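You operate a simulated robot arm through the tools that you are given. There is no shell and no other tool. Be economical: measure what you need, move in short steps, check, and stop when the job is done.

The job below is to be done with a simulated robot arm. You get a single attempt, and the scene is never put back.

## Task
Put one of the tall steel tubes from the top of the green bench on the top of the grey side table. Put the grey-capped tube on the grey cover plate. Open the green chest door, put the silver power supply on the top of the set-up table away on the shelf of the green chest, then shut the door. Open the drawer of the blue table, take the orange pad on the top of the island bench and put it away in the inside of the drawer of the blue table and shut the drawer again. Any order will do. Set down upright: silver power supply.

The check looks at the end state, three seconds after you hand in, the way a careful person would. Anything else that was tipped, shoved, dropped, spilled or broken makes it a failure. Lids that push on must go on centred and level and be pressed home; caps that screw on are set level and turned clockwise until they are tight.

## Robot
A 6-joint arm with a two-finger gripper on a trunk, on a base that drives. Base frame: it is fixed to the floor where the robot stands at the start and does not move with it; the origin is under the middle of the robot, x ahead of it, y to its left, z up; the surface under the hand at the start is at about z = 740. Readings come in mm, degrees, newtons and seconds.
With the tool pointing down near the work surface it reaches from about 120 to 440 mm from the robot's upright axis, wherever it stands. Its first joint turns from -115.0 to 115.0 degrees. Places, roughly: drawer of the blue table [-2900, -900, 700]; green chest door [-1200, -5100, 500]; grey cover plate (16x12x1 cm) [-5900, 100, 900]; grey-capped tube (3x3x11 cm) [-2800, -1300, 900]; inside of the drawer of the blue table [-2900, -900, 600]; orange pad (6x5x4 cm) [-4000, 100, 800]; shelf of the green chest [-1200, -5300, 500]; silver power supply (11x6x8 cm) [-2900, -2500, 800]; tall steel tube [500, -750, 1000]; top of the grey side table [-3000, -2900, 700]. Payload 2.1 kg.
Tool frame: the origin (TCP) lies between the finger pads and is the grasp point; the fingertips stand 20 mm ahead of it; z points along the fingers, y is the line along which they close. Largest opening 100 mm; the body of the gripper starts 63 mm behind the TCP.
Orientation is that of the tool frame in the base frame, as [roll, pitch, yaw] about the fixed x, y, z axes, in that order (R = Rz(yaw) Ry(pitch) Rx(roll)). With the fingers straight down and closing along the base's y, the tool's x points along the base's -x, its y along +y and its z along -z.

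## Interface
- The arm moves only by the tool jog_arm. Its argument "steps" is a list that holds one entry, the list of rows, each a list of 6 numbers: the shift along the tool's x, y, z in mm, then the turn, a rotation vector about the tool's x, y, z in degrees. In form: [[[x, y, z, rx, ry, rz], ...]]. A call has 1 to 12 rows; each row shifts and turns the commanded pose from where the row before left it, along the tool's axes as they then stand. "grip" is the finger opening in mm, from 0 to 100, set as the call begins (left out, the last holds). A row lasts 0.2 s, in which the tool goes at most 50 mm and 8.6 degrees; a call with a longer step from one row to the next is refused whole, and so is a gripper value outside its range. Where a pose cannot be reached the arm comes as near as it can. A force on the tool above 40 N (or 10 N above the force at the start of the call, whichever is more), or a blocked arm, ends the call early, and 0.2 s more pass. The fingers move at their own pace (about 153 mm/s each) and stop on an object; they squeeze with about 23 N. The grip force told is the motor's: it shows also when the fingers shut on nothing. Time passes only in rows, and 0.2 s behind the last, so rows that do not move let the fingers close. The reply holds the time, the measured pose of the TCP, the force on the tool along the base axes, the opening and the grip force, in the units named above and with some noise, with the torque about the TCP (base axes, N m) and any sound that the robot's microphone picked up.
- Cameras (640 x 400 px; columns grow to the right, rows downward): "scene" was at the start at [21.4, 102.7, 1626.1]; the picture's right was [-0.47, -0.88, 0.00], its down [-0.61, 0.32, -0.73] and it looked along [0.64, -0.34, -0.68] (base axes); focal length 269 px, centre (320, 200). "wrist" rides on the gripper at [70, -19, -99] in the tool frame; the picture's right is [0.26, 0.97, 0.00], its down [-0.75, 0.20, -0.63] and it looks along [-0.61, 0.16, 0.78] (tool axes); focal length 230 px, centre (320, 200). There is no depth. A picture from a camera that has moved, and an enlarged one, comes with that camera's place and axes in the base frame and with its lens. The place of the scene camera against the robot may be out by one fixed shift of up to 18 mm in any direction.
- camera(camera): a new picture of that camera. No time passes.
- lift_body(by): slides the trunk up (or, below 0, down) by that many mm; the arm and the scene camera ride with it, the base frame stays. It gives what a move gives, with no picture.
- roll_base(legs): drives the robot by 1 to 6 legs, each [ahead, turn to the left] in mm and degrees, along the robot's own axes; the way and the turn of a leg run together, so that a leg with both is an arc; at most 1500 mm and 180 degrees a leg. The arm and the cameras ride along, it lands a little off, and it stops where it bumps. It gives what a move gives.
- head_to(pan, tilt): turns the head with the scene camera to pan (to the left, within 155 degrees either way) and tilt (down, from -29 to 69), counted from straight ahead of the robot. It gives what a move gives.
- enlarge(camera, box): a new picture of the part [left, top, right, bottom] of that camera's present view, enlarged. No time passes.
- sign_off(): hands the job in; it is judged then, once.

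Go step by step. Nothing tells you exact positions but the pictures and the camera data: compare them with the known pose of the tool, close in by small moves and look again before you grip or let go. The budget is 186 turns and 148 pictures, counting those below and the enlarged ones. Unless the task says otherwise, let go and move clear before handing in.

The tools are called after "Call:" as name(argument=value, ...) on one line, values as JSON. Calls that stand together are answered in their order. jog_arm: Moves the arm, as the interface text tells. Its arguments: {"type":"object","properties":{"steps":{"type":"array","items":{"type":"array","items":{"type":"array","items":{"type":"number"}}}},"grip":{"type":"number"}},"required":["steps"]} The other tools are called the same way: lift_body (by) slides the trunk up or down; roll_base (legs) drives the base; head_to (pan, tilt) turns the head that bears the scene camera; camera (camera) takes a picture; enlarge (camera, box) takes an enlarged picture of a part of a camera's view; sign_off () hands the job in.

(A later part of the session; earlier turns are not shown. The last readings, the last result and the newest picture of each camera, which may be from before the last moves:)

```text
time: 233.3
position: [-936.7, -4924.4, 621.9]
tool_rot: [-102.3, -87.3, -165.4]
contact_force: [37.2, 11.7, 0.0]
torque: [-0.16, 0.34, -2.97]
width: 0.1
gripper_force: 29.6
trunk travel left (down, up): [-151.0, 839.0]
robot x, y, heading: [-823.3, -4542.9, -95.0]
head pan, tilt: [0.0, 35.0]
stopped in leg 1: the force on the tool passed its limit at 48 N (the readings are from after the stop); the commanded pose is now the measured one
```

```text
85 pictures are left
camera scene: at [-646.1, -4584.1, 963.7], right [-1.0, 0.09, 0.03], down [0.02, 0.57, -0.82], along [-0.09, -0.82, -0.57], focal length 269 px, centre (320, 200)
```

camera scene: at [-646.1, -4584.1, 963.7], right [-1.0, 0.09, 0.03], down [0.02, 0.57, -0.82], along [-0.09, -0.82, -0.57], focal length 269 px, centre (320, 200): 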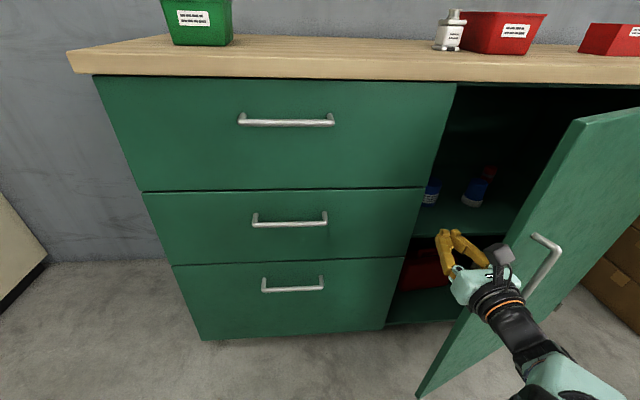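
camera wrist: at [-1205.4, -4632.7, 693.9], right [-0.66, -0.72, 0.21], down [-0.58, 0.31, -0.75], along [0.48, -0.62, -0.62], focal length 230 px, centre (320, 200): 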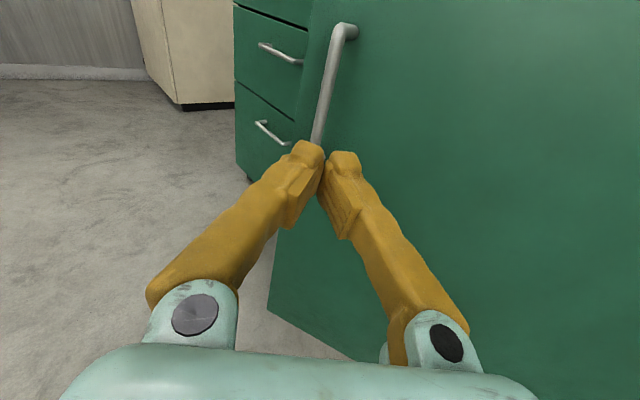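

The arm is pressing edge-on against the door. I back out and come in from further left at heading −130° so the fingertips get behind the edge.

Call:
roll_base(legs=[[0, 10], [-100, 0], [0, 85], [285, 0], [0, -130]])

Call:
head_to(pan=-10, tilt=40)

Call:
camera(camera="scene")

```text
time: 245.7
position: [-868.8, -4687.6, 616.8]
tool_rot: [-100.2, -86.2, 156.9]
contact_force: [-0.3, -0.6, 0.0]
torque: [-0.01, 0.0, 0.0]
width: 0.0
gripper_force: 29.5
trunk travel left (down, up): [-151.0, 839.0]
robot x, y, heading: [-551.0, -4449.9, -130.3]
head pan, tilt: [0.0, 35.0]
```

```text
time: 246.4
position: [-868.5, -4687.7, 617.8]
tool_rot: [-100.1, -86.3, 156.9]
contact_force: [0.2, 0.2, -1.0]
torque: [0.02, 0.0, 0.03]
width: 0.0
gripper_force: 29.4
trunk travel left (down, up): [-151.0, 839.0]
robot x, y, heading: [-546.8, -4449.7, -130.4]
head pan, tilt: [-10.0, 40.0]
```

```text
84 pictures are left
camera scene: at [-459.3, -4545.9, 958.8], right [-0.64, 0.77, 0.0], down [0.49, 0.41, -0.77], along [-0.59, -0.49, -0.64], focal length 269 px, centre (320, 200)
```

scene: 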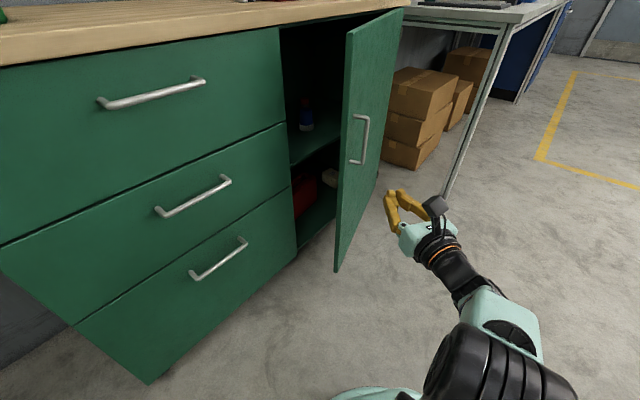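

The door has settled at ≈18°. I shift left-forward and drive in so the fingertips get behind its edge.

Call:
roll_base(legs=[[0, 93], [99, 0], [0, -93], [250, 0]])

Call:
camera(camera="scene")

Call:
camera(camera="wrist")

```text
time: 256.9
position: [-946.3, -4942.8, 616.4]
tool_rot: [-100.1, -86.1, 157.4]
contact_force: [-0.3, 0.5, 0.4]
torque: [0.0, -0.01, 0.02]
width: 0.1
gripper_force: 29.5
trunk travel left (down, up): [-151.0, 839.0]
robot x, y, heading: [-627.9, -4700.0, -129.4]
head pan, tilt: [-10.0, 40.0]
```

```text
83 pictures are left
camera scene: at [-538.3, -4795.8, 958.8], right [-0.65, 0.76, 0.0], down [0.49, 0.42, -0.77], along [-0.58, -0.5, -0.64], focal length 269 px, centre (320, 200)
```

scene: 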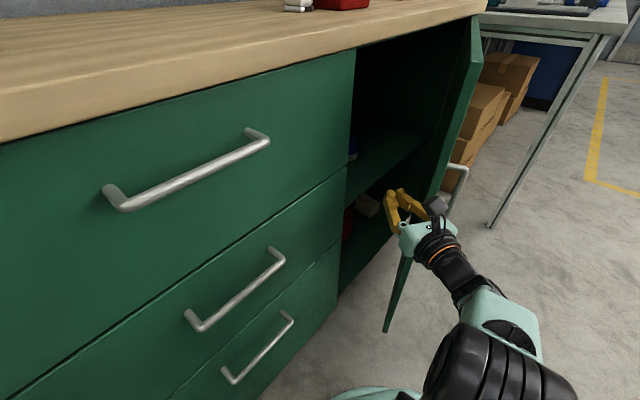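

```text
82 pictures are left
camera wrist: at [-880.2, -4866.2, 688.8], right [-0.83, 0.53, 0.19], down [0.22, 0.62, -0.75], along [-0.52, -0.58, -0.63], focal length 230 px, centre (320, 200)
```

wrist: 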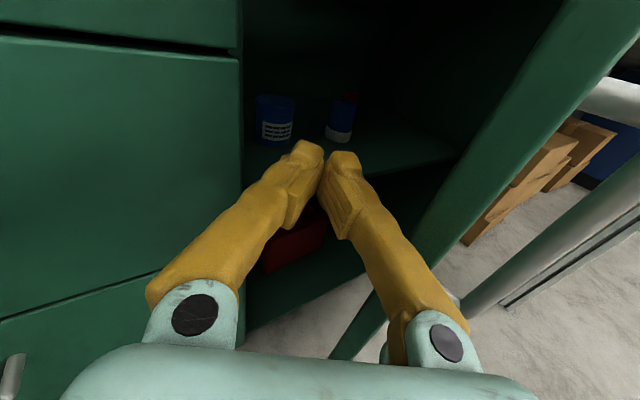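

The fingertips are behind the door edge. I turn right to swing it open.

Call:
roll_base(legs=[[0, -12], [60, -12], [60, -12]])

Call:
camera(camera="scene")

```text
time: 259.7
position: [-1136.7, -4759.9, 617.5]
tool_rot: [-100.1, -86.2, 121.1]
contact_force: [0.5, 0.5, 0.5]
torque: [-0.01, 0.02, -0.02]
width: 0.4
gripper_force: 29.4
trunk travel left (down, up): [-151.0, 839.0]
robot x, y, heading: [-735.3, -4749.8, -165.9]
head pan, tilt: [-10.0, 40.0]
```

```text
81 pictures are left
camera scene: at [-721.0, -4878.0, 958.8], right [-0.07, 1.0, 0.0], down [0.64, 0.04, -0.77], along [-0.76, -0.05, -0.64], focal length 269 px, centre (320, 200)
```

scene: 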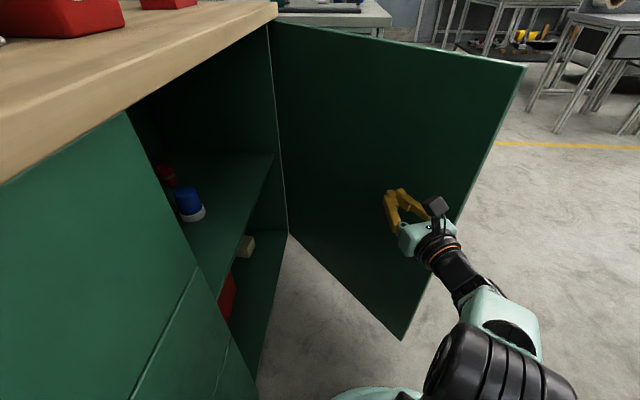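

The door is now well open (~60°). I turn a bit more and drive forward to push it past 90°.

Call:
roll_base(legs=[[0, -20], [130, 0], [130, 0]])

Call:
camera(camera="scene")

```text
time: 262.9
position: [-1373.5, -4594.7, 619.0]
tool_rot: [-100.1, -86.2, 101.0]
contact_force: [0.4, -0.3, -0.5]
torque: [-0.02, -0.01, 0.01]
width: 0.2
gripper_force: 29.7
trunk travel left (down, up): [-151.0, 839.0]
robot x, y, heading: [-994.4, -4725.1, 174.0]
head pan, tilt: [-10.0, 40.0]
```

```text
80 pictures are left
camera scene: at [-1022.9, -4845.9, 958.8], right [0.28, 0.96, 0.0], down [0.62, -0.18, -0.77], along [-0.74, 0.21, -0.64], focal length 269 px, centre (320, 200)
```

scene: 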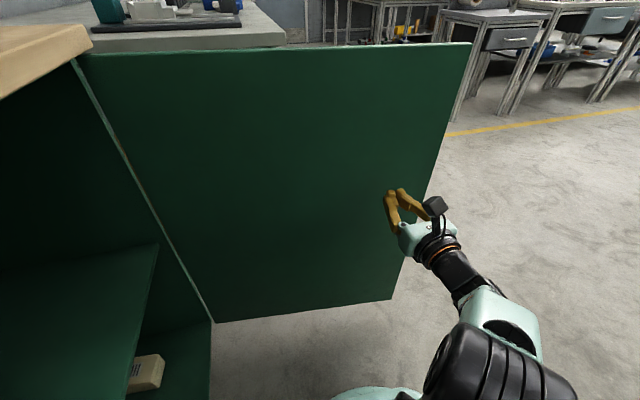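

Nearly 80°. One more push.

Call:
roll_base(legs=[[90, 0], [70, 0]])

Call:
roll_base(legs=[[-300, 0]])

Call:
head_to(pan=60, tilt=35)

Call:
camera(camera="scene")

```text
time: 264.6
position: [-1531.7, -4577.7, 616.8]
tool_rot: [-100.0, -86.2, 100.9]
contact_force: [-0.3, 0.1, -0.2]
torque: [0.0, 0.04, 0.0]
width: 0.0
gripper_force: 29.4
trunk travel left (down, up): [-151.0, 839.0]
robot x, y, heading: [-1154.1, -4708.6, 173.9]
head pan, tilt: [-10.0, 40.0]
```

```text
time: 266.6
position: [-1238.8, -4608.4, 618.2]
tool_rot: [-100.2, -86.1, 101.2]
contact_force: [-0.1, 0.6, -0.4]
torque: [-0.02, 0.01, 0.02]
width: 0.0
gripper_force: 29.8
trunk travel left (down, up): [-151.0, 839.0]
robot x, y, heading: [-859.5, -4739.8, 174.2]
head pan, tilt: [-10.0, 40.0]
```

```text
time: 268.0
position: [-1238.9, -4608.7, 617.8]
tool_rot: [-100.0, -86.2, 101.0]
contact_force: [0.7, 0.3, -0.6]
torque: [0.01, 0.01, 0.04]
width: 0.0
gripper_force: 29.5
trunk travel left (down, up): [-151.0, 839.0]
robot x, y, heading: [-860.5, -4740.4, 173.9]
head pan, tilt: [60.0, 35.0]
```

```text
79 pictures are left
camera scene: at [-859.3, -4954.9, 966.4], right [-0.81, 0.59, 0.0], down [0.34, 0.46, -0.82], along [-0.48, -0.66, -0.57], focal length 269 px, centre (320, 200)
```

scene: 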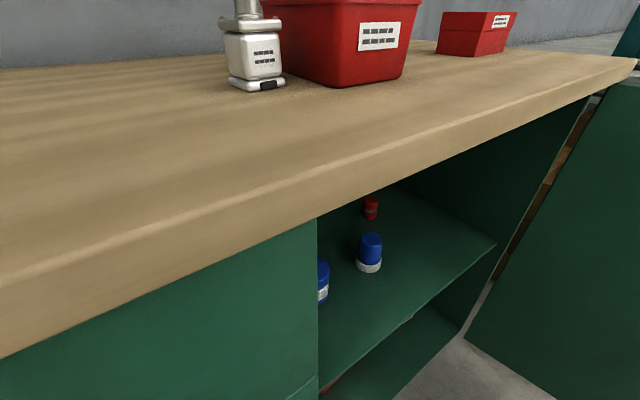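

The door is past 90° and the shelf (z≈500, front edge y≈-5092) has free space around x≈-1300. Now I re-square the tool, raise it, and drive back for the power supply.

Call:
lift_body(by=219)

Call:
jog_arm(steps=[[[0, 0, 0, -7, 0, -3.7], [0, -20, 0, 0, 0, 0], [0, -20, 0, 0, 0, 0], [0, 0, 0, 0, 0, 0]]], grip=95)

Call:
roll_base(legs=[[0, -84], [450, 0], [0, 61], [1440, 0], [0, -61], [1100, 0]])

Call:
roll_base(legs=[[0, 90], [120, 0]])

Call:
camera(camera="wrist")

```text
time: 270.4
position: [-1238.8, -4609.7, 836.2]
tool_rot: [-100.1, -86.2, 101.1]
contact_force: [0.3, 0.1, 0.1]
torque: [0.0, 0.06, 0.02]
width: 0.1
gripper_force: 29.4
trunk travel left (down, up): [-370.0, 620.0]
robot x, y, heading: [-861.7, -4741.9, 173.9]
head pan, tilt: [60.0, 35.0]
```

```text
time: 271.4
position: [-1257.1, -4639.7, 844.1]
tool_rot: [175.4, -89.1, 178.6]
contact_force: [0.6, -0.4, 1.1]
torque: [-0.02, -0.03, 0.02]
width: 95.0
gripper_force: 0.0
out of reach, approached as far as the arm can: row 2, 3
trunk travel left (down, up): [-370.0, 620.0]
robot x, y, heading: [-856.4, -4736.5, 174.2]
head pan, tilt: [60.0, 35.0]
```

```text
time: 294.8
position: [-2010.1, -2124.9, 844.3]
tool_rot: [175.1, -89.1, 91.6]
contact_force: [0.3, 0.2, 0.6]
torque: [-0.01, 0.02, -0.01]
width: 95.1
gripper_force: 0.0
trunk travel left (down, up): [-370.0, 620.0]
robot x, y, heading: [-2089.9, -2526.8, 86.5]
head pan, tilt: [60.0, 35.0]
```

```text
time: 299.9
position: [-2612.9, -2435.7, 845.0]
tool_rot: [175.3, -89.0, -178.6]
contact_force: [0.5, -0.3, 0.3]
torque: [0.02, -0.02, -0.02]
width: 95.0
gripper_force: 0.0
trunk travel left (down, up): [-370.0, 620.0]
robot x, y, heading: [-2208.8, -2517.9, 176.3]
head pan, tilt: [60.0, 35.0]
```

```text
78 pictures are left
camera wrist: at [-2514.3, -2458.6, 916.0], right [0.05, 0.96, 0.26], down [0.65, 0.16, -0.74], along [-0.76, 0.21, -0.62], focal length 230 px, centre (320, 200)
```

wrist: 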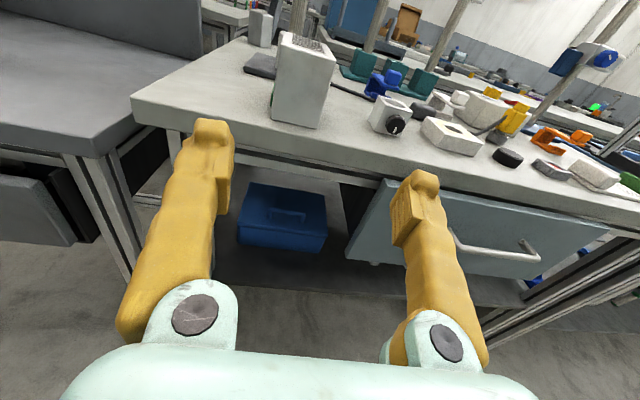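

The supply is visible straight ahead. I square up heading to 180°, correct sideways and height, and look again.

Call:
roll_base(legs=[[0, 3.7]])

Call:
jog_arm(steps=[[[0, 17, 0, 0, 0, 0], [0, 0, 0, 0, 0, 0]]])

Call:
lift_body(by=-8)

Call:
roll_base(legs=[[110, 0]])

Call:
camera(camera="wrist")

```text
time: 300.7
position: [-2615.2, -2461.8, 845.0]
tool_rot: [175.4, -89.1, -175.0]
contact_force: [-0.3, 0.3, -0.3]
torque: [0.02, -0.02, -0.02]
width: 95.1
gripper_force: 0.2
trunk travel left (down, up): [-370.0, 620.0]
robot x, y, heading: [-2209.5, -2516.3, -179.6]
head pan, tilt: [60.0, 35.0]
```

```text
time: 301.3
position: [-2616.9, -2442.5, 845.5]
tool_rot: [176.1, -89.2, -176.0]
contact_force: [-0.3, -0.6, -0.2]
torque: [0.01, -0.02, 0.0]
width: 94.9
gripper_force: 0.0
trunk travel left (down, up): [-370.0, 620.0]
robot x, y, heading: [-2208.7, -2520.6, -179.6]
head pan, tilt: [60.0, 35.0]
```

```text
time: 301.9
position: [-2616.1, -2444.7, 837.2]
tool_rot: [175.6, -89.1, -175.5]
contact_force: [-0.4, -0.8, 0.0]
torque: [-0.04, -0.02, -0.01]
width: 94.8
gripper_force: 0.1
trunk travel left (down, up): [-362.0, 628.0]
robot x, y, heading: [-2211.3, -2521.6, -179.7]
head pan, tilt: [60.0, 35.0]
```

```text
time: 303.1
position: [-2730.2, -2443.8, 837.0]
tool_rot: [175.8, -89.0, -175.6]
contact_force: [-0.2, 0.2, -0.1]
torque: [-0.01, 0.02, 0.0]
width: 95.1
gripper_force: 0.0
trunk travel left (down, up): [-362.0, 628.0]
robot x, y, heading: [-2324.3, -2520.0, 179.9]
head pan, tilt: [60.0, 35.0]
```

```text
77 pictures are left
camera wrist: at [-2631.4, -2459.8, 907.8], right [0.0, 0.97, 0.26], down [0.64, 0.2, -0.74], along [-0.77, 0.16, -0.62], focal length 230 px, centre (320, 200)
```

wrist: 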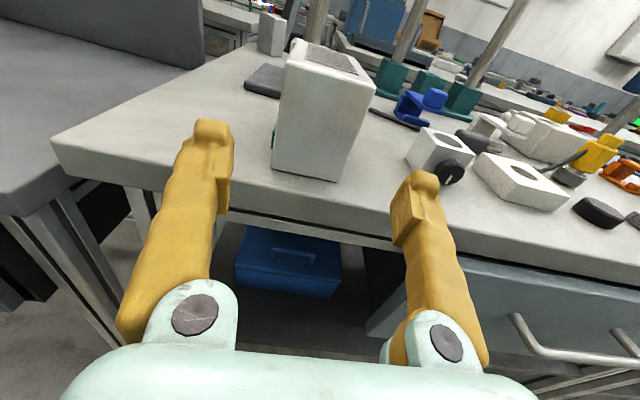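

Aligned like before. I drive in ~100 mm, grip and lift.

Call:
roll_base(legs=[[98, 0]])

Call:
camera(camera="wrist")

Call:
jog_arm(steps=[[[0, 0, 0, 0, 0, 0], [0, 0, 0, 0, 0, 0], [0, 0, 0, 0, 0, 0]]], grip=0)

Call:
lift_body(by=60)

Call:
camera(camera="wrist")

```text
time: 304.3
position: [-2831.8, -2443.0, 836.6]
tool_rot: [175.7, -89.0, -175.5]
contact_force: [0.1, 0.5, -0.2]
torque: [-0.02, 0.02, -0.01]
width: 94.8
gripper_force: 0.0
trunk travel left (down, up): [-362.0, 628.0]
robot x, y, heading: [-2426.6, -2517.4, 179.9]
head pan, tilt: [60.0, 35.0]
```

```text
76 pictures are left
camera wrist: at [-2732.7, -2459.7, 907.8], right [0.0, 0.97, 0.26], down [0.64, 0.2, -0.74], along [-0.77, 0.16, -0.62], focal length 230 px, centre (320, 200)
```

wrist: 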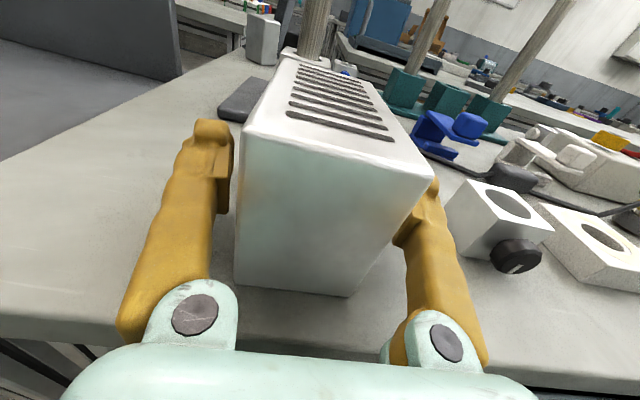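

```text
time: 305.1
position: [-2830.7, -2442.4, 837.1]
tool_rot: [174.9, -89.2, -174.8]
contact_force: [-0.7, -0.7, 1.7]
torque: [-0.06, 0.06, 0.14]
width: 60.4
gripper_force: 22.8
trunk travel left (down, up): [-362.0, 628.0]
robot x, y, heading: [-2426.2, -2513.8, 180.3]
head pan, tilt: [60.0, 35.0]
```

```text
time: 306.1
position: [-2832.3, -2442.8, 896.3]
tool_rot: [175.9, -89.0, -175.9]
contact_force: [1.2, 0.2, -3.5]
torque: [-0.02, -0.05, -0.02]
width: 60.3
gripper_force: 23.2
trunk travel left (down, up): [-422.0, 568.0]
robot x, y, heading: [-2422.4, -2516.1, 179.9]
head pan, tilt: [60.0, 35.0]
```

```text
75 pictures are left
camera wrist: at [-2732.8, -2459.6, 967.8], right [0.0, 0.97, 0.26], down [0.64, 0.2, -0.74], along [-0.77, 0.16, -0.62], focal length 230 px, centre (320, 200)
```

wrist: 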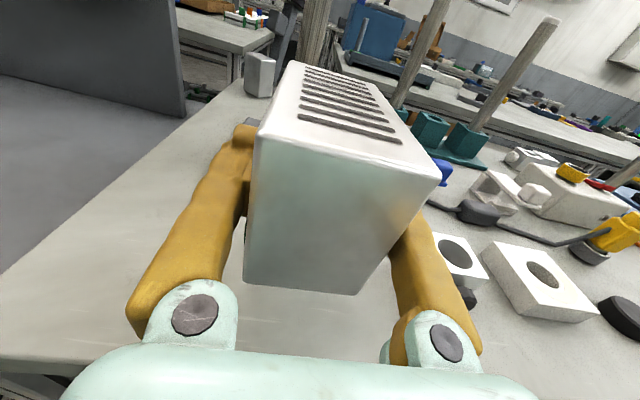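

Held level. I drive to the chest, lined up with the free part of the shelf (x≈-1300).

Call:
roll_base(legs=[[-260, 0], [0, 90], [1080, 0], [0, 55], [1143, 0], [0, -55]])

Call:
lift_body(by=-325)

Call:
head_to(pan=0, tilt=25)

Call:
camera(camera="scene")

Call:
camera(camera="wrist")

```text
time: 327.0
position: [-1424.3, -4689.5, 896.2]
tool_rot: [176.5, -89.0, -90.7]
contact_force: [-0.3, 0.7, -5.7]
torque: [0.08, -0.02, -0.04]
width: 59.6
gripper_force: 23.1
trunk travel left (down, up): [-422.0, 568.0]
robot x, y, heading: [-1318.4, -4292.0, -94.4]
head pan, tilt: [60.0, 35.0]
```

```text
time: 330.2
position: [-1423.9, -4688.7, 571.5]
tool_rot: [176.4, -89.0, -90.7]
contact_force: [-0.5, -0.3, -3.4]
torque: [0.07, -0.01, 0.01]
width: 59.9
gripper_force: 23.2
trunk travel left (down, up): [-97.0, 893.0]
robot x, y, heading: [-1318.2, -4289.8, -94.3]
head pan, tilt: [60.0, 35.0]
```

```text
time: 331.5
position: [-1424.7, -4688.5, 571.7]
tool_rot: [176.5, -89.0, -90.7]
contact_force: [-0.5, 0.2, -5.0]
torque: [0.06, 0.01, -0.01]
width: 60.0
gripper_force: 23.1
trunk travel left (down, up): [-97.0, 893.0]
robot x, y, heading: [-1319.8, -4286.7, -94.4]
head pan, tilt: [0.0, 25.0]
```

```text
74 pictures are left
camera scene: at [-1173.4, -4330.5, 928.1], right [-1.0, 0.07, 0.0], down [0.03, 0.42, -0.91], along [-0.07, -0.9, -0.42], focal length 269 px, centre (320, 200)
```

scene: 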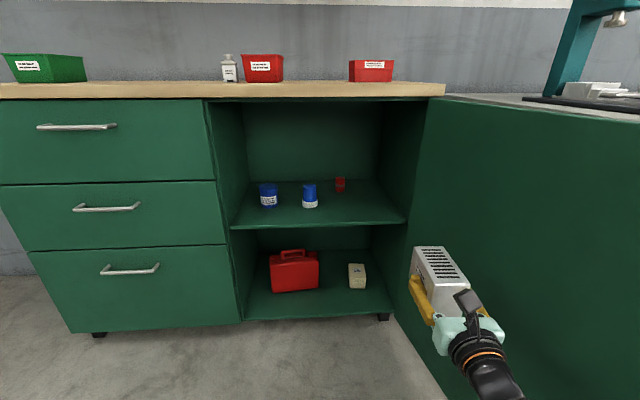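

```text
73 pictures are left
camera wrist: at [-1397.5, -4591.1, 642.8], right [-0.96, 0.07, 0.26], down [-0.15, 0.66, -0.74], along [-0.22, -0.75, -0.62], focal length 230 px, centre (320, 200)
```

wrist: 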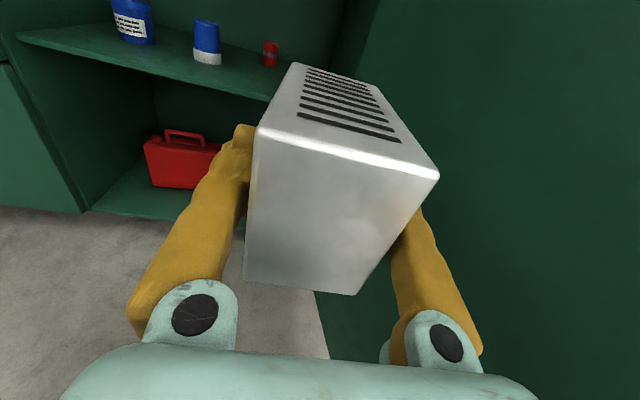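

The view is clear: free space on the shelf right of the bottle. I turn to heading −85°, raise slightly and drive in partway.

Call:
lift_body(by=12)

Call:
roll_base(legs=[[0, 9.4], [330, 0]])

Call:
camera(camera="scene")

Call:
camera(camera="wrist")

```text
time: 332.1
position: [-1423.6, -4688.3, 584.0]
tool_rot: [176.5, -89.0, -90.8]
contact_force: [0.0, 1.2, -4.8]
torque: [0.04, 0.0, -0.01]
width: 59.8
gripper_force: 22.7
trunk travel left (down, up): [-109.0, 881.0]
robot x, y, heading: [-1319.4, -4289.0, -94.1]
head pan, tilt: [0.0, 25.0]
```

```text
time: 335.0
position: [-1330.7, -5035.6, 584.4]
tool_rot: [176.5, -89.0, -81.7]
contact_force: [0.3, 0.2, -4.3]
torque: [0.03, -0.01, -0.01]
width: 59.7
gripper_force: 23.2
trunk travel left (down, up): [-109.0, 881.0]
robot x, y, heading: [-1289.7, -4622.6, -85.3]
head pan, tilt: [0.0, 25.0]
```

```text
72 pictures are left
camera scene: at [-1138.9, -4644.5, 940.1], right [-1.0, -0.08, 0.0], down [-0.04, 0.42, -0.91], along [0.08, -0.9, -0.42], focal length 269 px, centre (320, 200)
```

scene: 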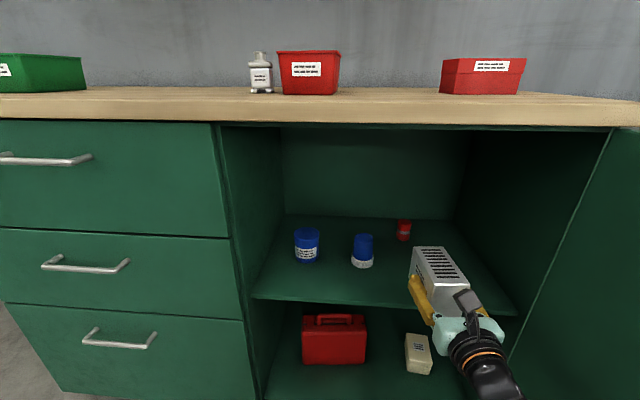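

```text
71 pictures are left
camera wrist: at [-1319.3, -4935.9, 654.8], right [-0.96, -0.09, 0.26], down [-0.25, 0.62, -0.74], along [-0.1, -0.78, -0.62], focal length 230 px, centre (320, 200)
```

wrist: 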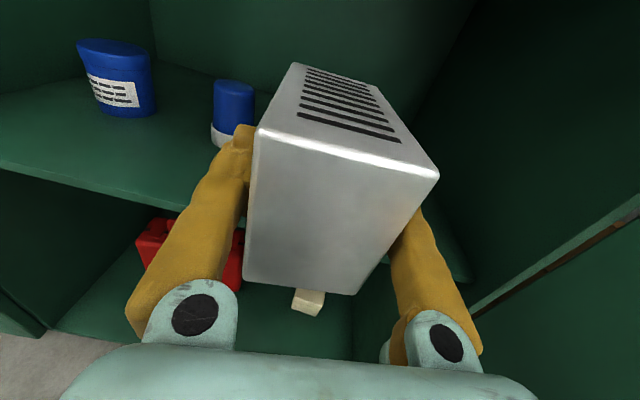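

Shelf top ≈ z 490, front edge y≈-5080. I drive in 120 mm so the whole box is over the shelf, then lower carefully.

Call:
roll_base(legs=[[122, 0]])

Call:
lift_body(by=-35)

Call:
camera(camera="scene")

```text
time: 336.2
position: [-1321.5, -5156.1, 583.2]
tool_rot: [176.5, -89.0, -82.0]
contact_force: [-0.3, -0.2, -3.3]
torque: [0.05, 0.03, -0.02]
width: 60.0
gripper_force: 22.6
trunk travel left (down, up): [-109.0, 881.0]
robot x, y, heading: [-1279.9, -4746.7, -85.4]
head pan, tilt: [0.0, 25.0]
```

```text
time: 337.0
position: [-1322.8, -5157.0, 549.2]
tool_rot: [176.7, -88.9, -82.1]
contact_force: [-0.4, -0.6, -4.5]
torque: [0.06, 0.0, 0.02]
width: 59.9
gripper_force: 23.5
trunk travel left (down, up): [-74.0, 916.0]
robot x, y, heading: [-1275.1, -4742.8, -85.7]
head pan, tilt: [0.0, 25.0]
```

```text
70 pictures are left
camera scene: at [-1129.1, -4765.4, 905.1], right [-1.0, -0.08, 0.0], down [-0.03, 0.42, -0.91], along [0.07, -0.9, -0.42], focal length 269 px, centre (320, 200)
```

scene: 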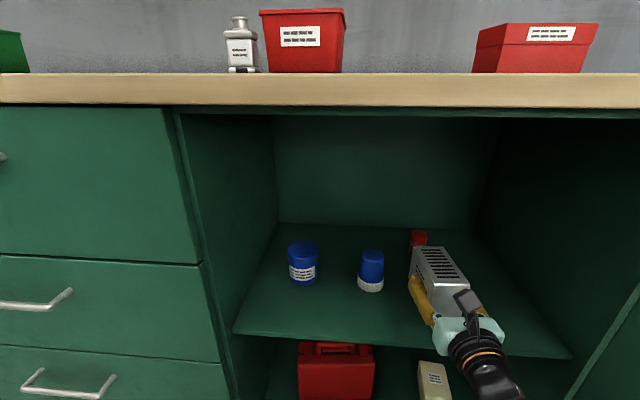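

Inside and above the shelf. I lower in small steps until contact.

Call:
lift_body(by=-6)

Call:
lift_body(by=-5)

Call:
lift_body(by=-4)

```text
time: 337.6
position: [-1322.0, -5156.2, 542.5]
tool_rot: [176.7, -89.1, -82.0]
contact_force: [-0.4, -0.1, -3.8]
torque: [0.07, 0.03, 0.0]
width: 59.7
gripper_force: 22.5
trunk travel left (down, up): [-68.0, 922.0]
robot x, y, heading: [-1279.3, -4743.4, -85.5]
head pan, tilt: [0.0, 25.0]
```

```text
time: 338.1
position: [-1321.9, -5156.3, 537.4]
tool_rot: [176.8, -89.0, -82.1]
contact_force: [0.5, 0.7, -3.9]
torque: [0.01, 0.01, 0.01]
width: 59.7
gripper_force: 23.3
trunk travel left (down, up): [-63.0, 927.0]
robot x, y, heading: [-1277.0, -4747.9, -85.3]
head pan, tilt: [0.0, 25.0]
```

```text
time: 338.6
position: [-1322.7, -5157.6, 534.4]
tool_rot: [176.8, -89.0, -82.0]
contact_force: [0.1, -0.5, -4.4]
torque: [0.05, 0.0, 0.0]
width: 59.8
gripper_force: 23.2
trunk travel left (down, up): [-59.0, 931.0]
robot x, y, heading: [-1281.7, -4743.8, -85.4]
head pan, tilt: [0.0, 25.0]
```

Call:
lift_body(by=-4)

Call:
lift_body(by=-3)

Call:
camera(camera="wrist")

```text
time: 339.2
position: [-1321.4, -5156.8, 528.6]
tool_rot: [176.7, -88.9, -82.0]
contact_force: [0.3, -1.5, -3.9]
torque: [0.04, 0.02, -0.05]
width: 60.2
gripper_force: 23.3
trunk travel left (down, up): [-55.0, 935.0]
robot x, y, heading: [-1277.8, -4745.5, -85.5]
head pan, tilt: [0.0, 25.0]
```

```text
time: 339.7
position: [-1321.4, -5157.0, 526.5]
tool_rot: [176.7, -89.0, -82.0]
contact_force: [0.4, -0.6, -3.8]
torque: [0.09, 0.0, 0.03]
width: 60.0
gripper_force: 22.9
trunk travel left (down, up): [-52.0, 938.0]
robot x, y, heading: [-1278.9, -4747.1, -85.4]
head pan, tilt: [0.0, 25.0]
```

```text
69 pictures are left
camera wrist: at [-1310.3, -5056.3, 597.7], right [-0.96, -0.08, 0.26], down [-0.25, 0.62, -0.74], along [-0.1, -0.78, -0.62], focal length 230 px, centre (320, 200)
```

wrist: 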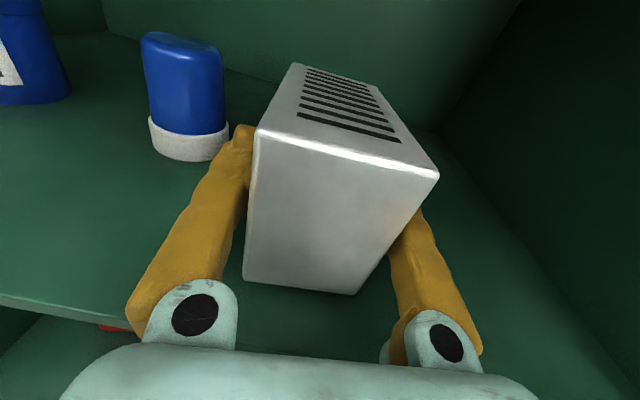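

Still hanging; I keep lowering in small steps.

Call:
lift_body(by=-3)

Call:
lift_body(by=-3)

Call:
lift_body(by=-3)

Call:
camera(camera="scene")

```text
time: 340.2
position: [-1321.5, -5156.4, 524.6]
tool_rot: [176.6, -88.9, -82.0]
contact_force: [0.7, 0.0, -3.8]
torque: [0.12, 0.01, -0.02]
width: 59.8
gripper_force: 22.7
trunk travel left (down, up): [-49.0, 941.0]
robot x, y, heading: [-1282.2, -4742.8, -85.4]
head pan, tilt: [0.0, 25.0]
```

```text
time: 340.7
position: [-1322.0, -5156.9, 519.8]
tool_rot: [176.7, -89.0, -81.9]
contact_force: [-0.9, 0.4, -4.0]
torque: [0.04, 0.0, 0.04]
width: 59.7
gripper_force: 22.6
trunk travel left (down, up): [-46.0, 944.0]
robot x, y, heading: [-1277.2, -4745.3, -85.2]
head pan, tilt: [0.0, 25.0]
```

```text
time: 341.2
position: [-1322.1, -5157.5, 518.1]
tool_rot: [176.0, -89.0, -81.2]
contact_force: [-0.7, -1.8, 1.0]
torque: [-0.29, -0.16, -0.04]
width: 59.6
gripper_force: 22.9
trunk travel left (down, up): [-43.0, 947.0]
robot x, y, heading: [-1278.2, -4748.2, -85.3]
head pan, tilt: [0.0, 25.0]
```

```text
68 pictures are left
camera scene: at [-1129.1, -4765.1, 874.2], right [-1.0, -0.08, 0.0], down [-0.03, 0.42, -0.91], along [0.07, -0.9, -0.42], focal length 269 px, centre (320, 200)
```

scene: 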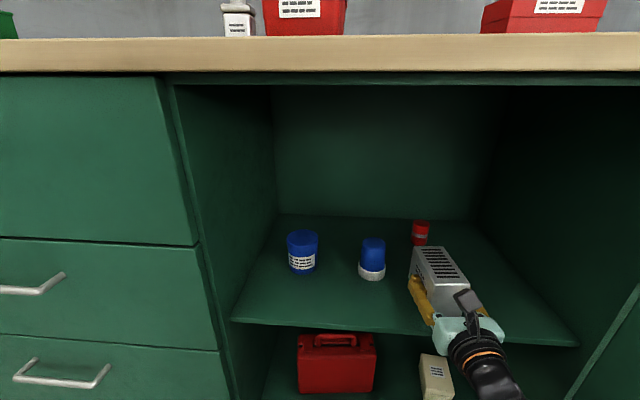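

Contact at z 518. I open narrowly (to spare the bottle) and back straight out.

Call:
jog_arm(steps=[[[0, 0, 0, 0, 0, 0], [0, 0, 0, 0, 0, 0]]], grip=72)

Call:
camera(camera="wrist")

Call:
roll_base(legs=[[-450, 0]])

Call:
camera(camera="scene")

```text
time: 341.8
position: [-1320.7, -5156.1, 517.9]
tool_rot: [176.0, -89.1, -81.3]
contact_force: [0.3, -0.2, -0.3]
torque: [-0.01, 0.02, 0.0]
width: 72.4
gripper_force: 0.0
trunk travel left (down, up): [-43.0, 947.0]
robot x, y, heading: [-1276.5, -4742.3, -85.5]
head pan, tilt: [0.0, 25.0]
```

```text
67 pictures are left
camera wrist: at [-1310.3, -5056.0, 589.0], right [-0.96, -0.08, 0.26], down [-0.25, 0.62, -0.74], along [-0.1, -0.78, -0.62], focal length 230 px, centre (320, 200)
```

wrist: 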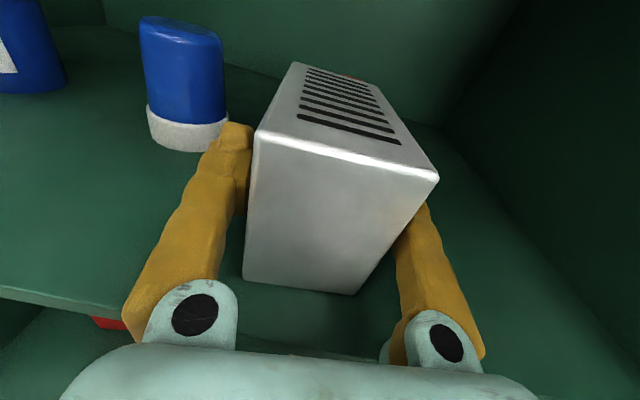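

```text
time: 344.5
position: [-1358.8, -4713.3, 518.0]
tool_rot: [176.2, -89.1, -81.7]
contact_force: [-0.5, 0.6, -0.6]
torque: [0.01, -0.01, 0.03]
width: 72.1
gripper_force: 0.1
trunk travel left (down, up): [-43.0, 947.0]
robot x, y, heading: [-1309.4, -4301.9, -85.5]
head pan, tilt: [0.0, 25.0]
```

```text
66 pictures are left
camera scene: at [-1164.0, -4322.7, 874.1], right [-1.0, -0.08, 0.0], down [-0.03, 0.42, -0.91], along [0.07, -0.9, -0.42], focal length 269 px, centre (320, 200)
```

scene: 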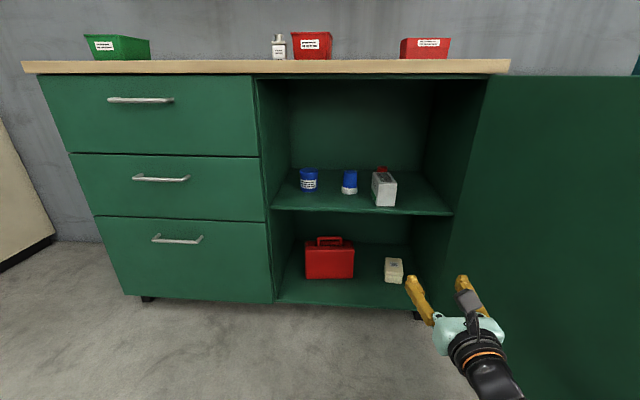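

The power supply stands upright on the shelf. Now to shut the door: I back away and come round to its outer side.

Call:
roll_base(legs=[[-300, 0], [0, -94.5], [275, 0], [0, 90]])

Call:
jog_arm(steps=[[[0, 0, 0, 0, 0, 0], [0, 0, 0, 0, 0, 0]]], grip=0)

Call:
camera(camera="scene")

```text
time: 355.9
position: [-1681.5, -4414.4, 518.5]
tool_rot: [175.9, -89.1, -84.6]
contact_force: [0.3, 0.5, 0.9]
torque: [0.01, 0.02, 0.01]
width: 71.9
gripper_force: 0.1
trunk travel left (down, up): [-43.0, 947.0]
robot x, y, heading: [-1616.2, -4006.3, -88.7]
head pan, tilt: [0.0, 25.0]
```

```text
time: 356.5
position: [-1682.1, -4414.3, 517.7]
tool_rot: [176.0, -89.0, -84.8]
contact_force: [-0.6, 0.1, -0.6]
torque: [-0.04, -0.02, -0.01]
width: 0.0
gripper_force: 22.9
trunk travel left (down, up): [-43.0, 947.0]
robot x, y, heading: [-1612.1, -4007.8, -89.1]
head pan, tilt: [0.0, 25.0]
```

```text
65 pictures are left
camera scene: at [-1467.0, -4034.8, 874.1], right [-1.0, -0.02, 0.0], down [-0.01, 0.42, -0.91], along [0.02, -0.91, -0.42], focal length 269 px, centre (320, 200)
```

scene: 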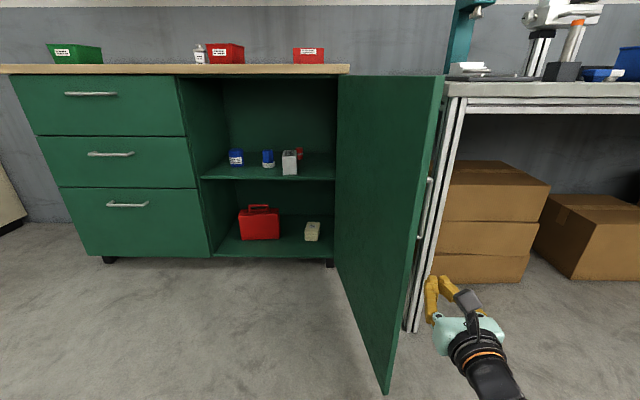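

The door edge is at about (-1640,-4487), and the hand is just to its right. I move forward past the edge and turn left to swing it closed.

Call:
roll_base(legs=[[95, 0], [0, 8], [0, 8], [0, 8]])

Call:
camera(camera="scene")

```text
time: 359.5
position: [-1508.7, -4503.5, 518.4]
tool_rot: [176.0, -89.1, -60.7]
contact_force: [0.4, -0.5, 0.4]
torque: [-0.01, 0.01, -0.04]
width: 0.0
gripper_force: 22.7
trunk travel left (down, up): [-43.0, 947.0]
robot x, y, heading: [-1613.7, -4102.7, -64.8]
head pan, tilt: [0.0, 25.0]
```

```text
64 pictures are left
camera scene: at [-1465.3, -4071.0, 874.1], right [-0.9, -0.43, 0.0], down [-0.18, 0.38, -0.91], along [0.39, -0.82, -0.42], focal length 269 px, centre (320, 200)
```

scene: 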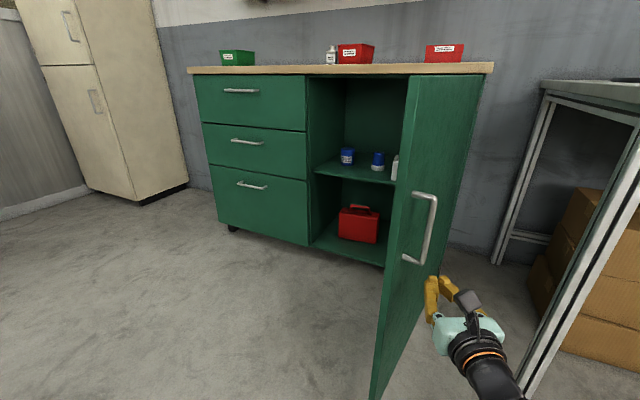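

It works; the door is about 80°. I push on with forward arcs.

Call:
roll_base(legs=[[100, 8], [100, 5], [80, 0]])

Call:
camera(camera="scene")

```text
time: 362.1
position: [-1265.3, -4698.9, 518.1]
tool_rot: [175.8, -89.0, -47.6]
contact_force: [0.4, -0.5, 0.0]
torque: [0.0, -0.02, -0.02]
width: 0.0
gripper_force: 23.3
trunk travel left (down, up): [-43.0, 947.0]
robot x, y, heading: [-1462.4, -4334.4, -51.8]
head pan, tilt: [0.0, 25.0]
```

```text
63 pictures are left
camera scene: at [-1319.1, -4271.0, 874.1], right [-0.79, -0.62, 0.0], down [-0.26, 0.33, -0.91], along [0.56, -0.71, -0.42], focal length 269 px, centre (320, 200)
```

scene: 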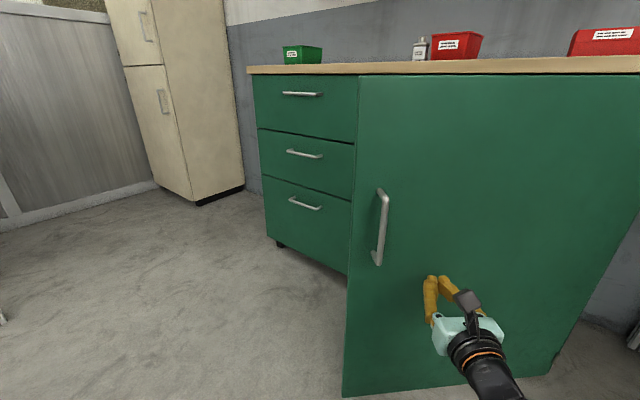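

Continuing to push it closed, easing my heading toward −85°.

Call:
roll_base(legs=[[120, -8], [120, -12], [80, -12]])

Call:
camera(camera="scene")

```text
time: 364.9
position: [-1353.6, -5030.0, 517.7]
tool_rot: [176.2, -89.1, -79.9]
contact_force: [0.3, -0.2, 0.3]
torque: [-0.02, 0.0, 0.02]
width: 0.0
gripper_force: 23.1
trunk travel left (down, up): [-43.0, 947.0]
robot x, y, heading: [-1322.8, -4620.1, -83.5]
head pan, tilt: [0.0, 25.0]
```

```text
62 pictures are left
camera scene: at [-1173.8, -4634.0, 874.1], right [-0.99, -0.11, 0.0], down [-0.05, 0.42, -0.91], along [0.1, -0.9, -0.42], focal length 269 px, centre (320, 200)
```

scene: 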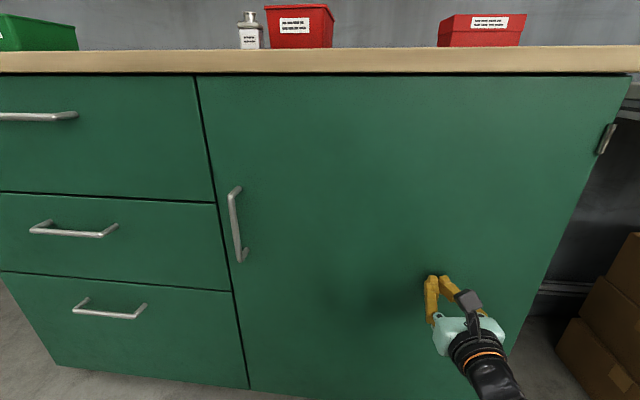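

The door appears closed; I check the gap along its handle edge.

Call:
enlarge(camera="scene", box=[150, 50, 310, 200])

```text
2.67 times, centred on (230, 125) of scene
camera zoom: at [-1173.8, -4634.0, 874.1], right [-0.99, -0.11, 0.0], down [-0.05, 0.42, -0.91], along [0.1, -0.9, -0.42], focal length 718 px, centre (560, 400)
```

zoom: 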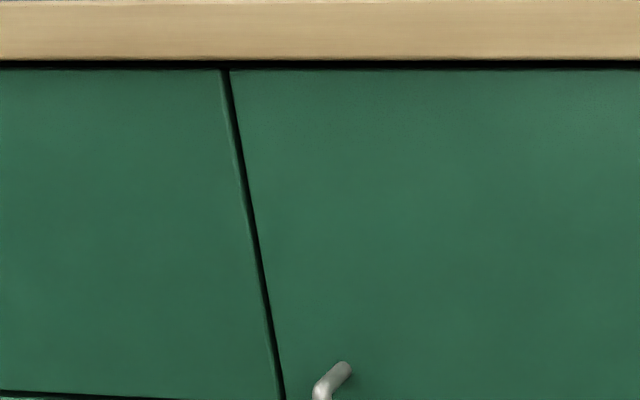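

It looks flush. To be sure it's fully shut, I press gently nearer the handle side.

Call:
roll_base(legs=[[-40, 0], [0, 30], [60, 0], [20, 0], [20, 0]])

Call:
roll_base(legs=[[-300, 0]])

Call:
head_to(pan=-20, tilt=20)

Call:
camera(camera="scene")

```text
time: 368.6
position: [-1093.9, -5032.3, 517.6]
tool_rot: [176.2, -89.0, -50.4]
contact_force: [-0.4, 0.2, -0.3]
torque: [-0.01, 0.02, 0.01]
width: 0.0
gripper_force: 22.6
trunk travel left (down, up): [-43.0, 947.0]
robot x, y, heading: [-1270.6, -4655.0, -54.0]
head pan, tilt: [0.0, 25.0]
```

```text
time: 370.6
position: [-1271.4, -4789.8, 517.0]
tool_rot: [176.4, -89.2, -50.5]
contact_force: [-1.0, -0.2, 0.3]
torque: [0.0, 0.04, -0.02]
width: 0.0
gripper_force: 22.2
trunk travel left (down, up): [-43.0, 947.0]
robot x, y, heading: [-1447.1, -4414.9, -53.8]
head pan, tilt: [0.0, 25.0]
```

```text
time: 371.5
position: [-1270.3, -4789.7, 517.6]
tool_rot: [176.6, -89.1, -50.7]
contact_force: [-0.3, 0.0, 0.5]
torque: [-0.01, 0.0, 0.04]
width: 0.1
gripper_force: 22.9
trunk travel left (down, up): [-43.0, 947.0]
robot x, y, heading: [-1447.4, -4416.8, -54.2]
head pan, tilt: [-20.0, 20.0]
```

```text
60 pictures are left
camera scene: at [-1335.0, -4373.4, 882.2], right [-0.96, -0.27, 0.0], down [-0.09, 0.33, -0.94], along [0.26, -0.9, -0.34], focal length 269 px, centre (320, 200)
```

scene: 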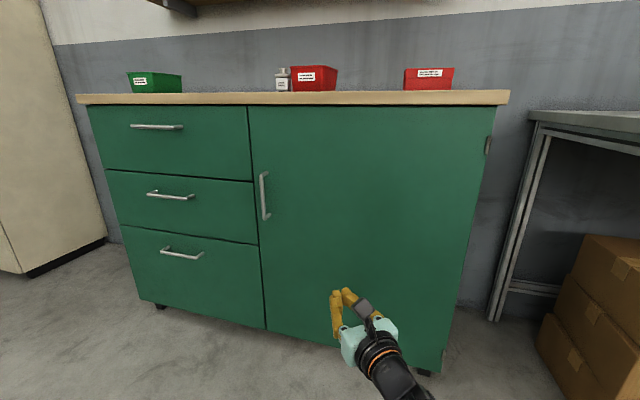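

The chest door is flush and shut. Next the blue table: I raise the trunk and bring the tool back to pointing down in its normal posture.

Call:
roll_base(legs=[[-250, 0]])

Call:
lift_body(by=500)

Call:
jog_arm(steps=[[[0, 0, 0, 0, -8.2, 0], [0, 0, 0, 0, -8.2, 0], [0, 0, 0, 0, -8.2, 0], [0, 0, 0, 0, -8.2, 0], [0, 0, 0, 0, -8.2, 0], [0, 0, 0, 0, -8.2, 0], [0, 0, 0, 0, -8.2, 0], [0, 0, 0, 0, -8.2, 0], [0, 0, 0, 0, -8.2, 0], [0, 0, 0, 0, -8.2, 0], [0, 0, 0, 0, -7, 0], [0, 0, 0, 0, 0, 0]]])

Call:
jog_arm(steps=[[[0, 0, 0, 0, 0, -8.5], [0, 0, 0, 0, 0, -8.5], [0, 0, 0, 0, 0, -8.5], [0, 0, 0, 0, 0, -8.5], [0, 0, 0, 0, 0, -8.5], [0, 0, 0, 0, 0, -8.5], [0, 0, 0, 0, 0, -8.5], [0, 0, 0, 0, 0, -8.5], [0, 0, 0, 0, 0, -8.5], [0, 0, 0, 0, 0, -8.5], [0, 0, 0, 0, 0, -8.5], [0, 0, 0, 0, 0, -8.5]]])

```text
time: 373.3
position: [-1416.2, -4587.5, 518.9]
tool_rot: [176.5, -89.2, -50.7]
contact_force: [0.4, 0.0, -0.3]
torque: [0.02, -0.01, -0.02]
width: 0.1
gripper_force: 22.8
trunk travel left (down, up): [-43.0, 947.0]
robot x, y, heading: [-1592.8, -4214.6, -54.2]
head pan, tilt: [-20.0, 20.0]
```

```text
refused: 500 is not a number from -400 to 400
```

```text
time: 375.9
position: [-1436.6, -4546.6, 471.2]
tool_rot: [179.9, 0.0, -54.2]
contact_force: [-0.2, -0.6, 0.1]
torque: [-0.01, 0.0, 0.0]
width: 0.2
gripper_force: 22.9
out of reach, approached as far as the arm can: row 2, 9, 10, 11
trunk travel left (down, up): [-43.0, 947.0]
robot x, y, heading: [-1588.4, -4215.1, -54.4]
head pan, tilt: [-20.0, 20.0]
```

```text
time: 378.5
position: [-1435.8, -4547.0, 469.8]
tool_rot: [180.0, 0.0, 47.8]
contact_force: [0.7, -0.2, -0.7]
torque: [0.03, -0.02, 0.03]
width: 0.1
gripper_force: 22.8
trunk travel left (down, up): [-43.0, 947.0]
robot x, y, heading: [-1595.0, -4216.4, -54.1]
head pan, tilt: [-20.0, 20.0]
```

Call:
jog_arm(steps=[[[0, 0, 0, 0, 0, -8.5], [0, 0, 0, 0, 0, -8.5], [0, 0, 0, 0, 0, -8.5], [0, 0, 0, 0, 0, -8.5], [0, 0, 0, 0, 0, -8.5], [0, 0, 0, 0, 0, -8.5], [0, 0, 0, 0, 0, -8.5], [0, 0, 0, 0, 0, -8.5], [0, 0, 0, 0, 0, -8.5], [0, 0, 0, 0, 0, -1.7], [0, 0, 0, 0, 0, 0]]])

Call:
lift_body(by=400)

Call:
lift_body(by=300)

Call:
roll_base(legs=[[-300, 0]])

```text
time: 380.9
position: [-1435.9, -4546.4, 470.4]
tool_rot: [-179.9, 0.1, 126.1]
contact_force: [-1.0, -0.1, -0.3]
torque: [0.0, 0.0, 0.0]
width: 0.0
gripper_force: 22.7
trunk travel left (down, up): [-43.0, 947.0]
robot x, y, heading: [-1590.9, -4208.8, -54.1]
head pan, tilt: [-20.0, 20.0]
```

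```text
time: 384.7
position: [-1437.1, -4546.1, 870.9]
tool_rot: [-179.9, 0.1, 126.0]
contact_force: [0.5, -0.2, 0.4]
torque: [0.03, 0.02, 0.03]
width: 0.2
gripper_force: 23.2
trunk travel left (down, up): [-443.0, 547.0]
robot x, y, heading: [-1591.1, -4210.0, -54.2]
head pan, tilt: [-20.0, 20.0]
```

```text
time: 387.7
position: [-1436.6, -4546.3, 1170.4]
tool_rot: [-180.0, 0.1, 126.0]
contact_force: [0.1, -0.7, 0.6]
torque: [0.04, 0.02, 0.0]
width: 0.0
gripper_force: 23.1
trunk travel left (down, up): [-743.0, 247.0]
robot x, y, heading: [-1594.6, -4213.3, -54.1]
head pan, tilt: [-20.0, 20.0]
```

```text
time: 389.7
position: [-1607.7, -4304.7, 1170.9]
tool_rot: [-179.9, 0.0, 126.4]
contact_force: [0.0, 0.3, 0.1]
torque: [-0.01, 0.02, -0.02]
width: 0.0
gripper_force: 23.0
trunk travel left (down, up): [-743.0, 247.0]
robot x, y, heading: [-1766.3, -3976.7, -53.9]
head pan, tilt: [-20.0, 20.0]
```

Now I drive up the aisle to the blue table.

Call:
roll_base(legs=[[0, 180], [722, 0], [0, -36], [1250, 0], [1230, 0]])

Call:
roll_base(legs=[[0, 90]])

Call:
head_to(pan=0, tilt=35)

Call:
camera(camera="scene")

```text
time: 414.5
position: [-2210.9, -552.7, 1170.9]
tool_rot: [-179.9, 0.1, -87.9]
contact_force: [-0.2, 0.1, 0.0]
torque: [-0.01, -0.01, -0.01]
width: 0.1
gripper_force: 23.5
trunk travel left (down, up): [-743.0, 247.0]
robot x, y, heading: [-2263.5, -916.9, 91.6]
head pan, tilt: [-20.0, 20.0]
```

```text
time: 418.7
position: [-2628.4, -860.3, 1171.2]
tool_rot: [-179.9, 0.1, 1.9]
contact_force: [0.2, 0.5, 0.8]
torque: [0.0, 0.01, 0.02]
width: 0.0
gripper_force: 22.7
trunk travel left (down, up): [-743.0, 247.0]
robot x, y, heading: [-2267.2, -917.7, -178.3]
head pan, tilt: [-20.0, 20.0]
```

```text
time: 419.6
position: [-2629.7, -858.6, 1171.9]
tool_rot: [-179.9, 0.0, 2.0]
contact_force: [-0.2, -0.1, 0.7]
torque: [-0.03, 0.01, 0.0]
width: 0.1
gripper_force: 22.7
trunk travel left (down, up): [-743.0, 247.0]
robot x, y, heading: [-2264.6, -913.8, -178.4]
head pan, tilt: [0.0, 35.0]
```

```text
59 pictures are left
camera scene: at [-2281.6, -1054.5, 1558.4], right [-0.03, 1.0, 0.0], down [0.57, 0.02, -0.82], along [-0.82, -0.03, -0.57], focal length 269 px, centre (320, 200)
```

scene: 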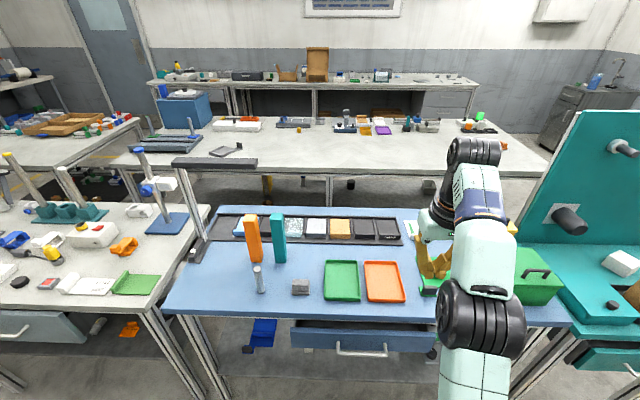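

I see the drawer handle below the blue table's front edge and the grey-capped tube on the table's left front. I take a wrist view to triangulate the handle.

Call:
camera(camera="wrist")

Call:
enlarge(camera="scene", box=[220, 190, 460, 370])

```text
58 pictures are left
camera wrist: at [-2559.7, -836.9, 1270.2], right [0.29, -0.96, 0.0], down [-0.74, -0.23, 0.63], along [-0.6, -0.18, -0.78], focal length 230 px, centre (320, 200)
```

wrist: 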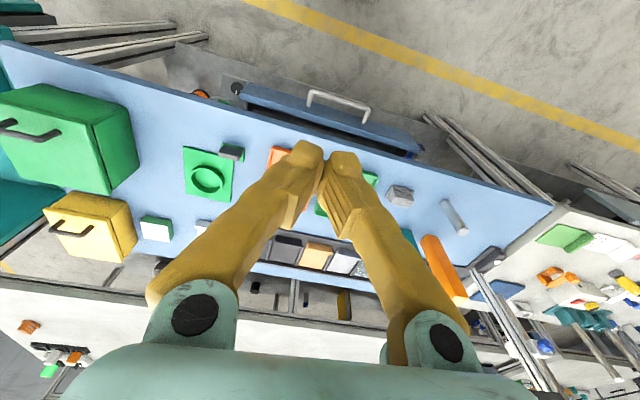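

```text
2.22 times, centred on (340, 280) of scene
camera zoom: at [-2281.6, -1054.5, 1558.4], right [-0.03, 1.0, 0.0], down [0.57, 0.02, -0.82], along [-0.82, -0.03, -0.57], focal length 598 px, centre (276, 22)
```

zoom: 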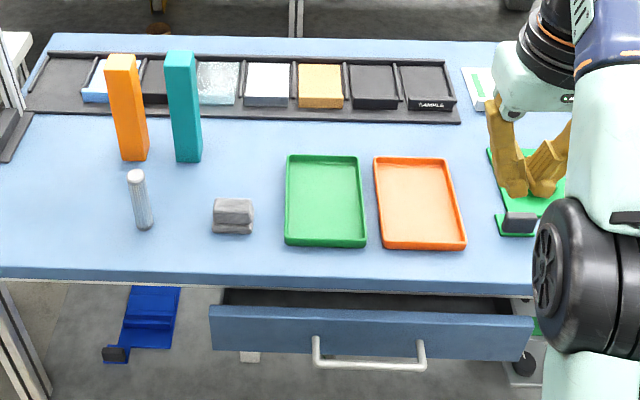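

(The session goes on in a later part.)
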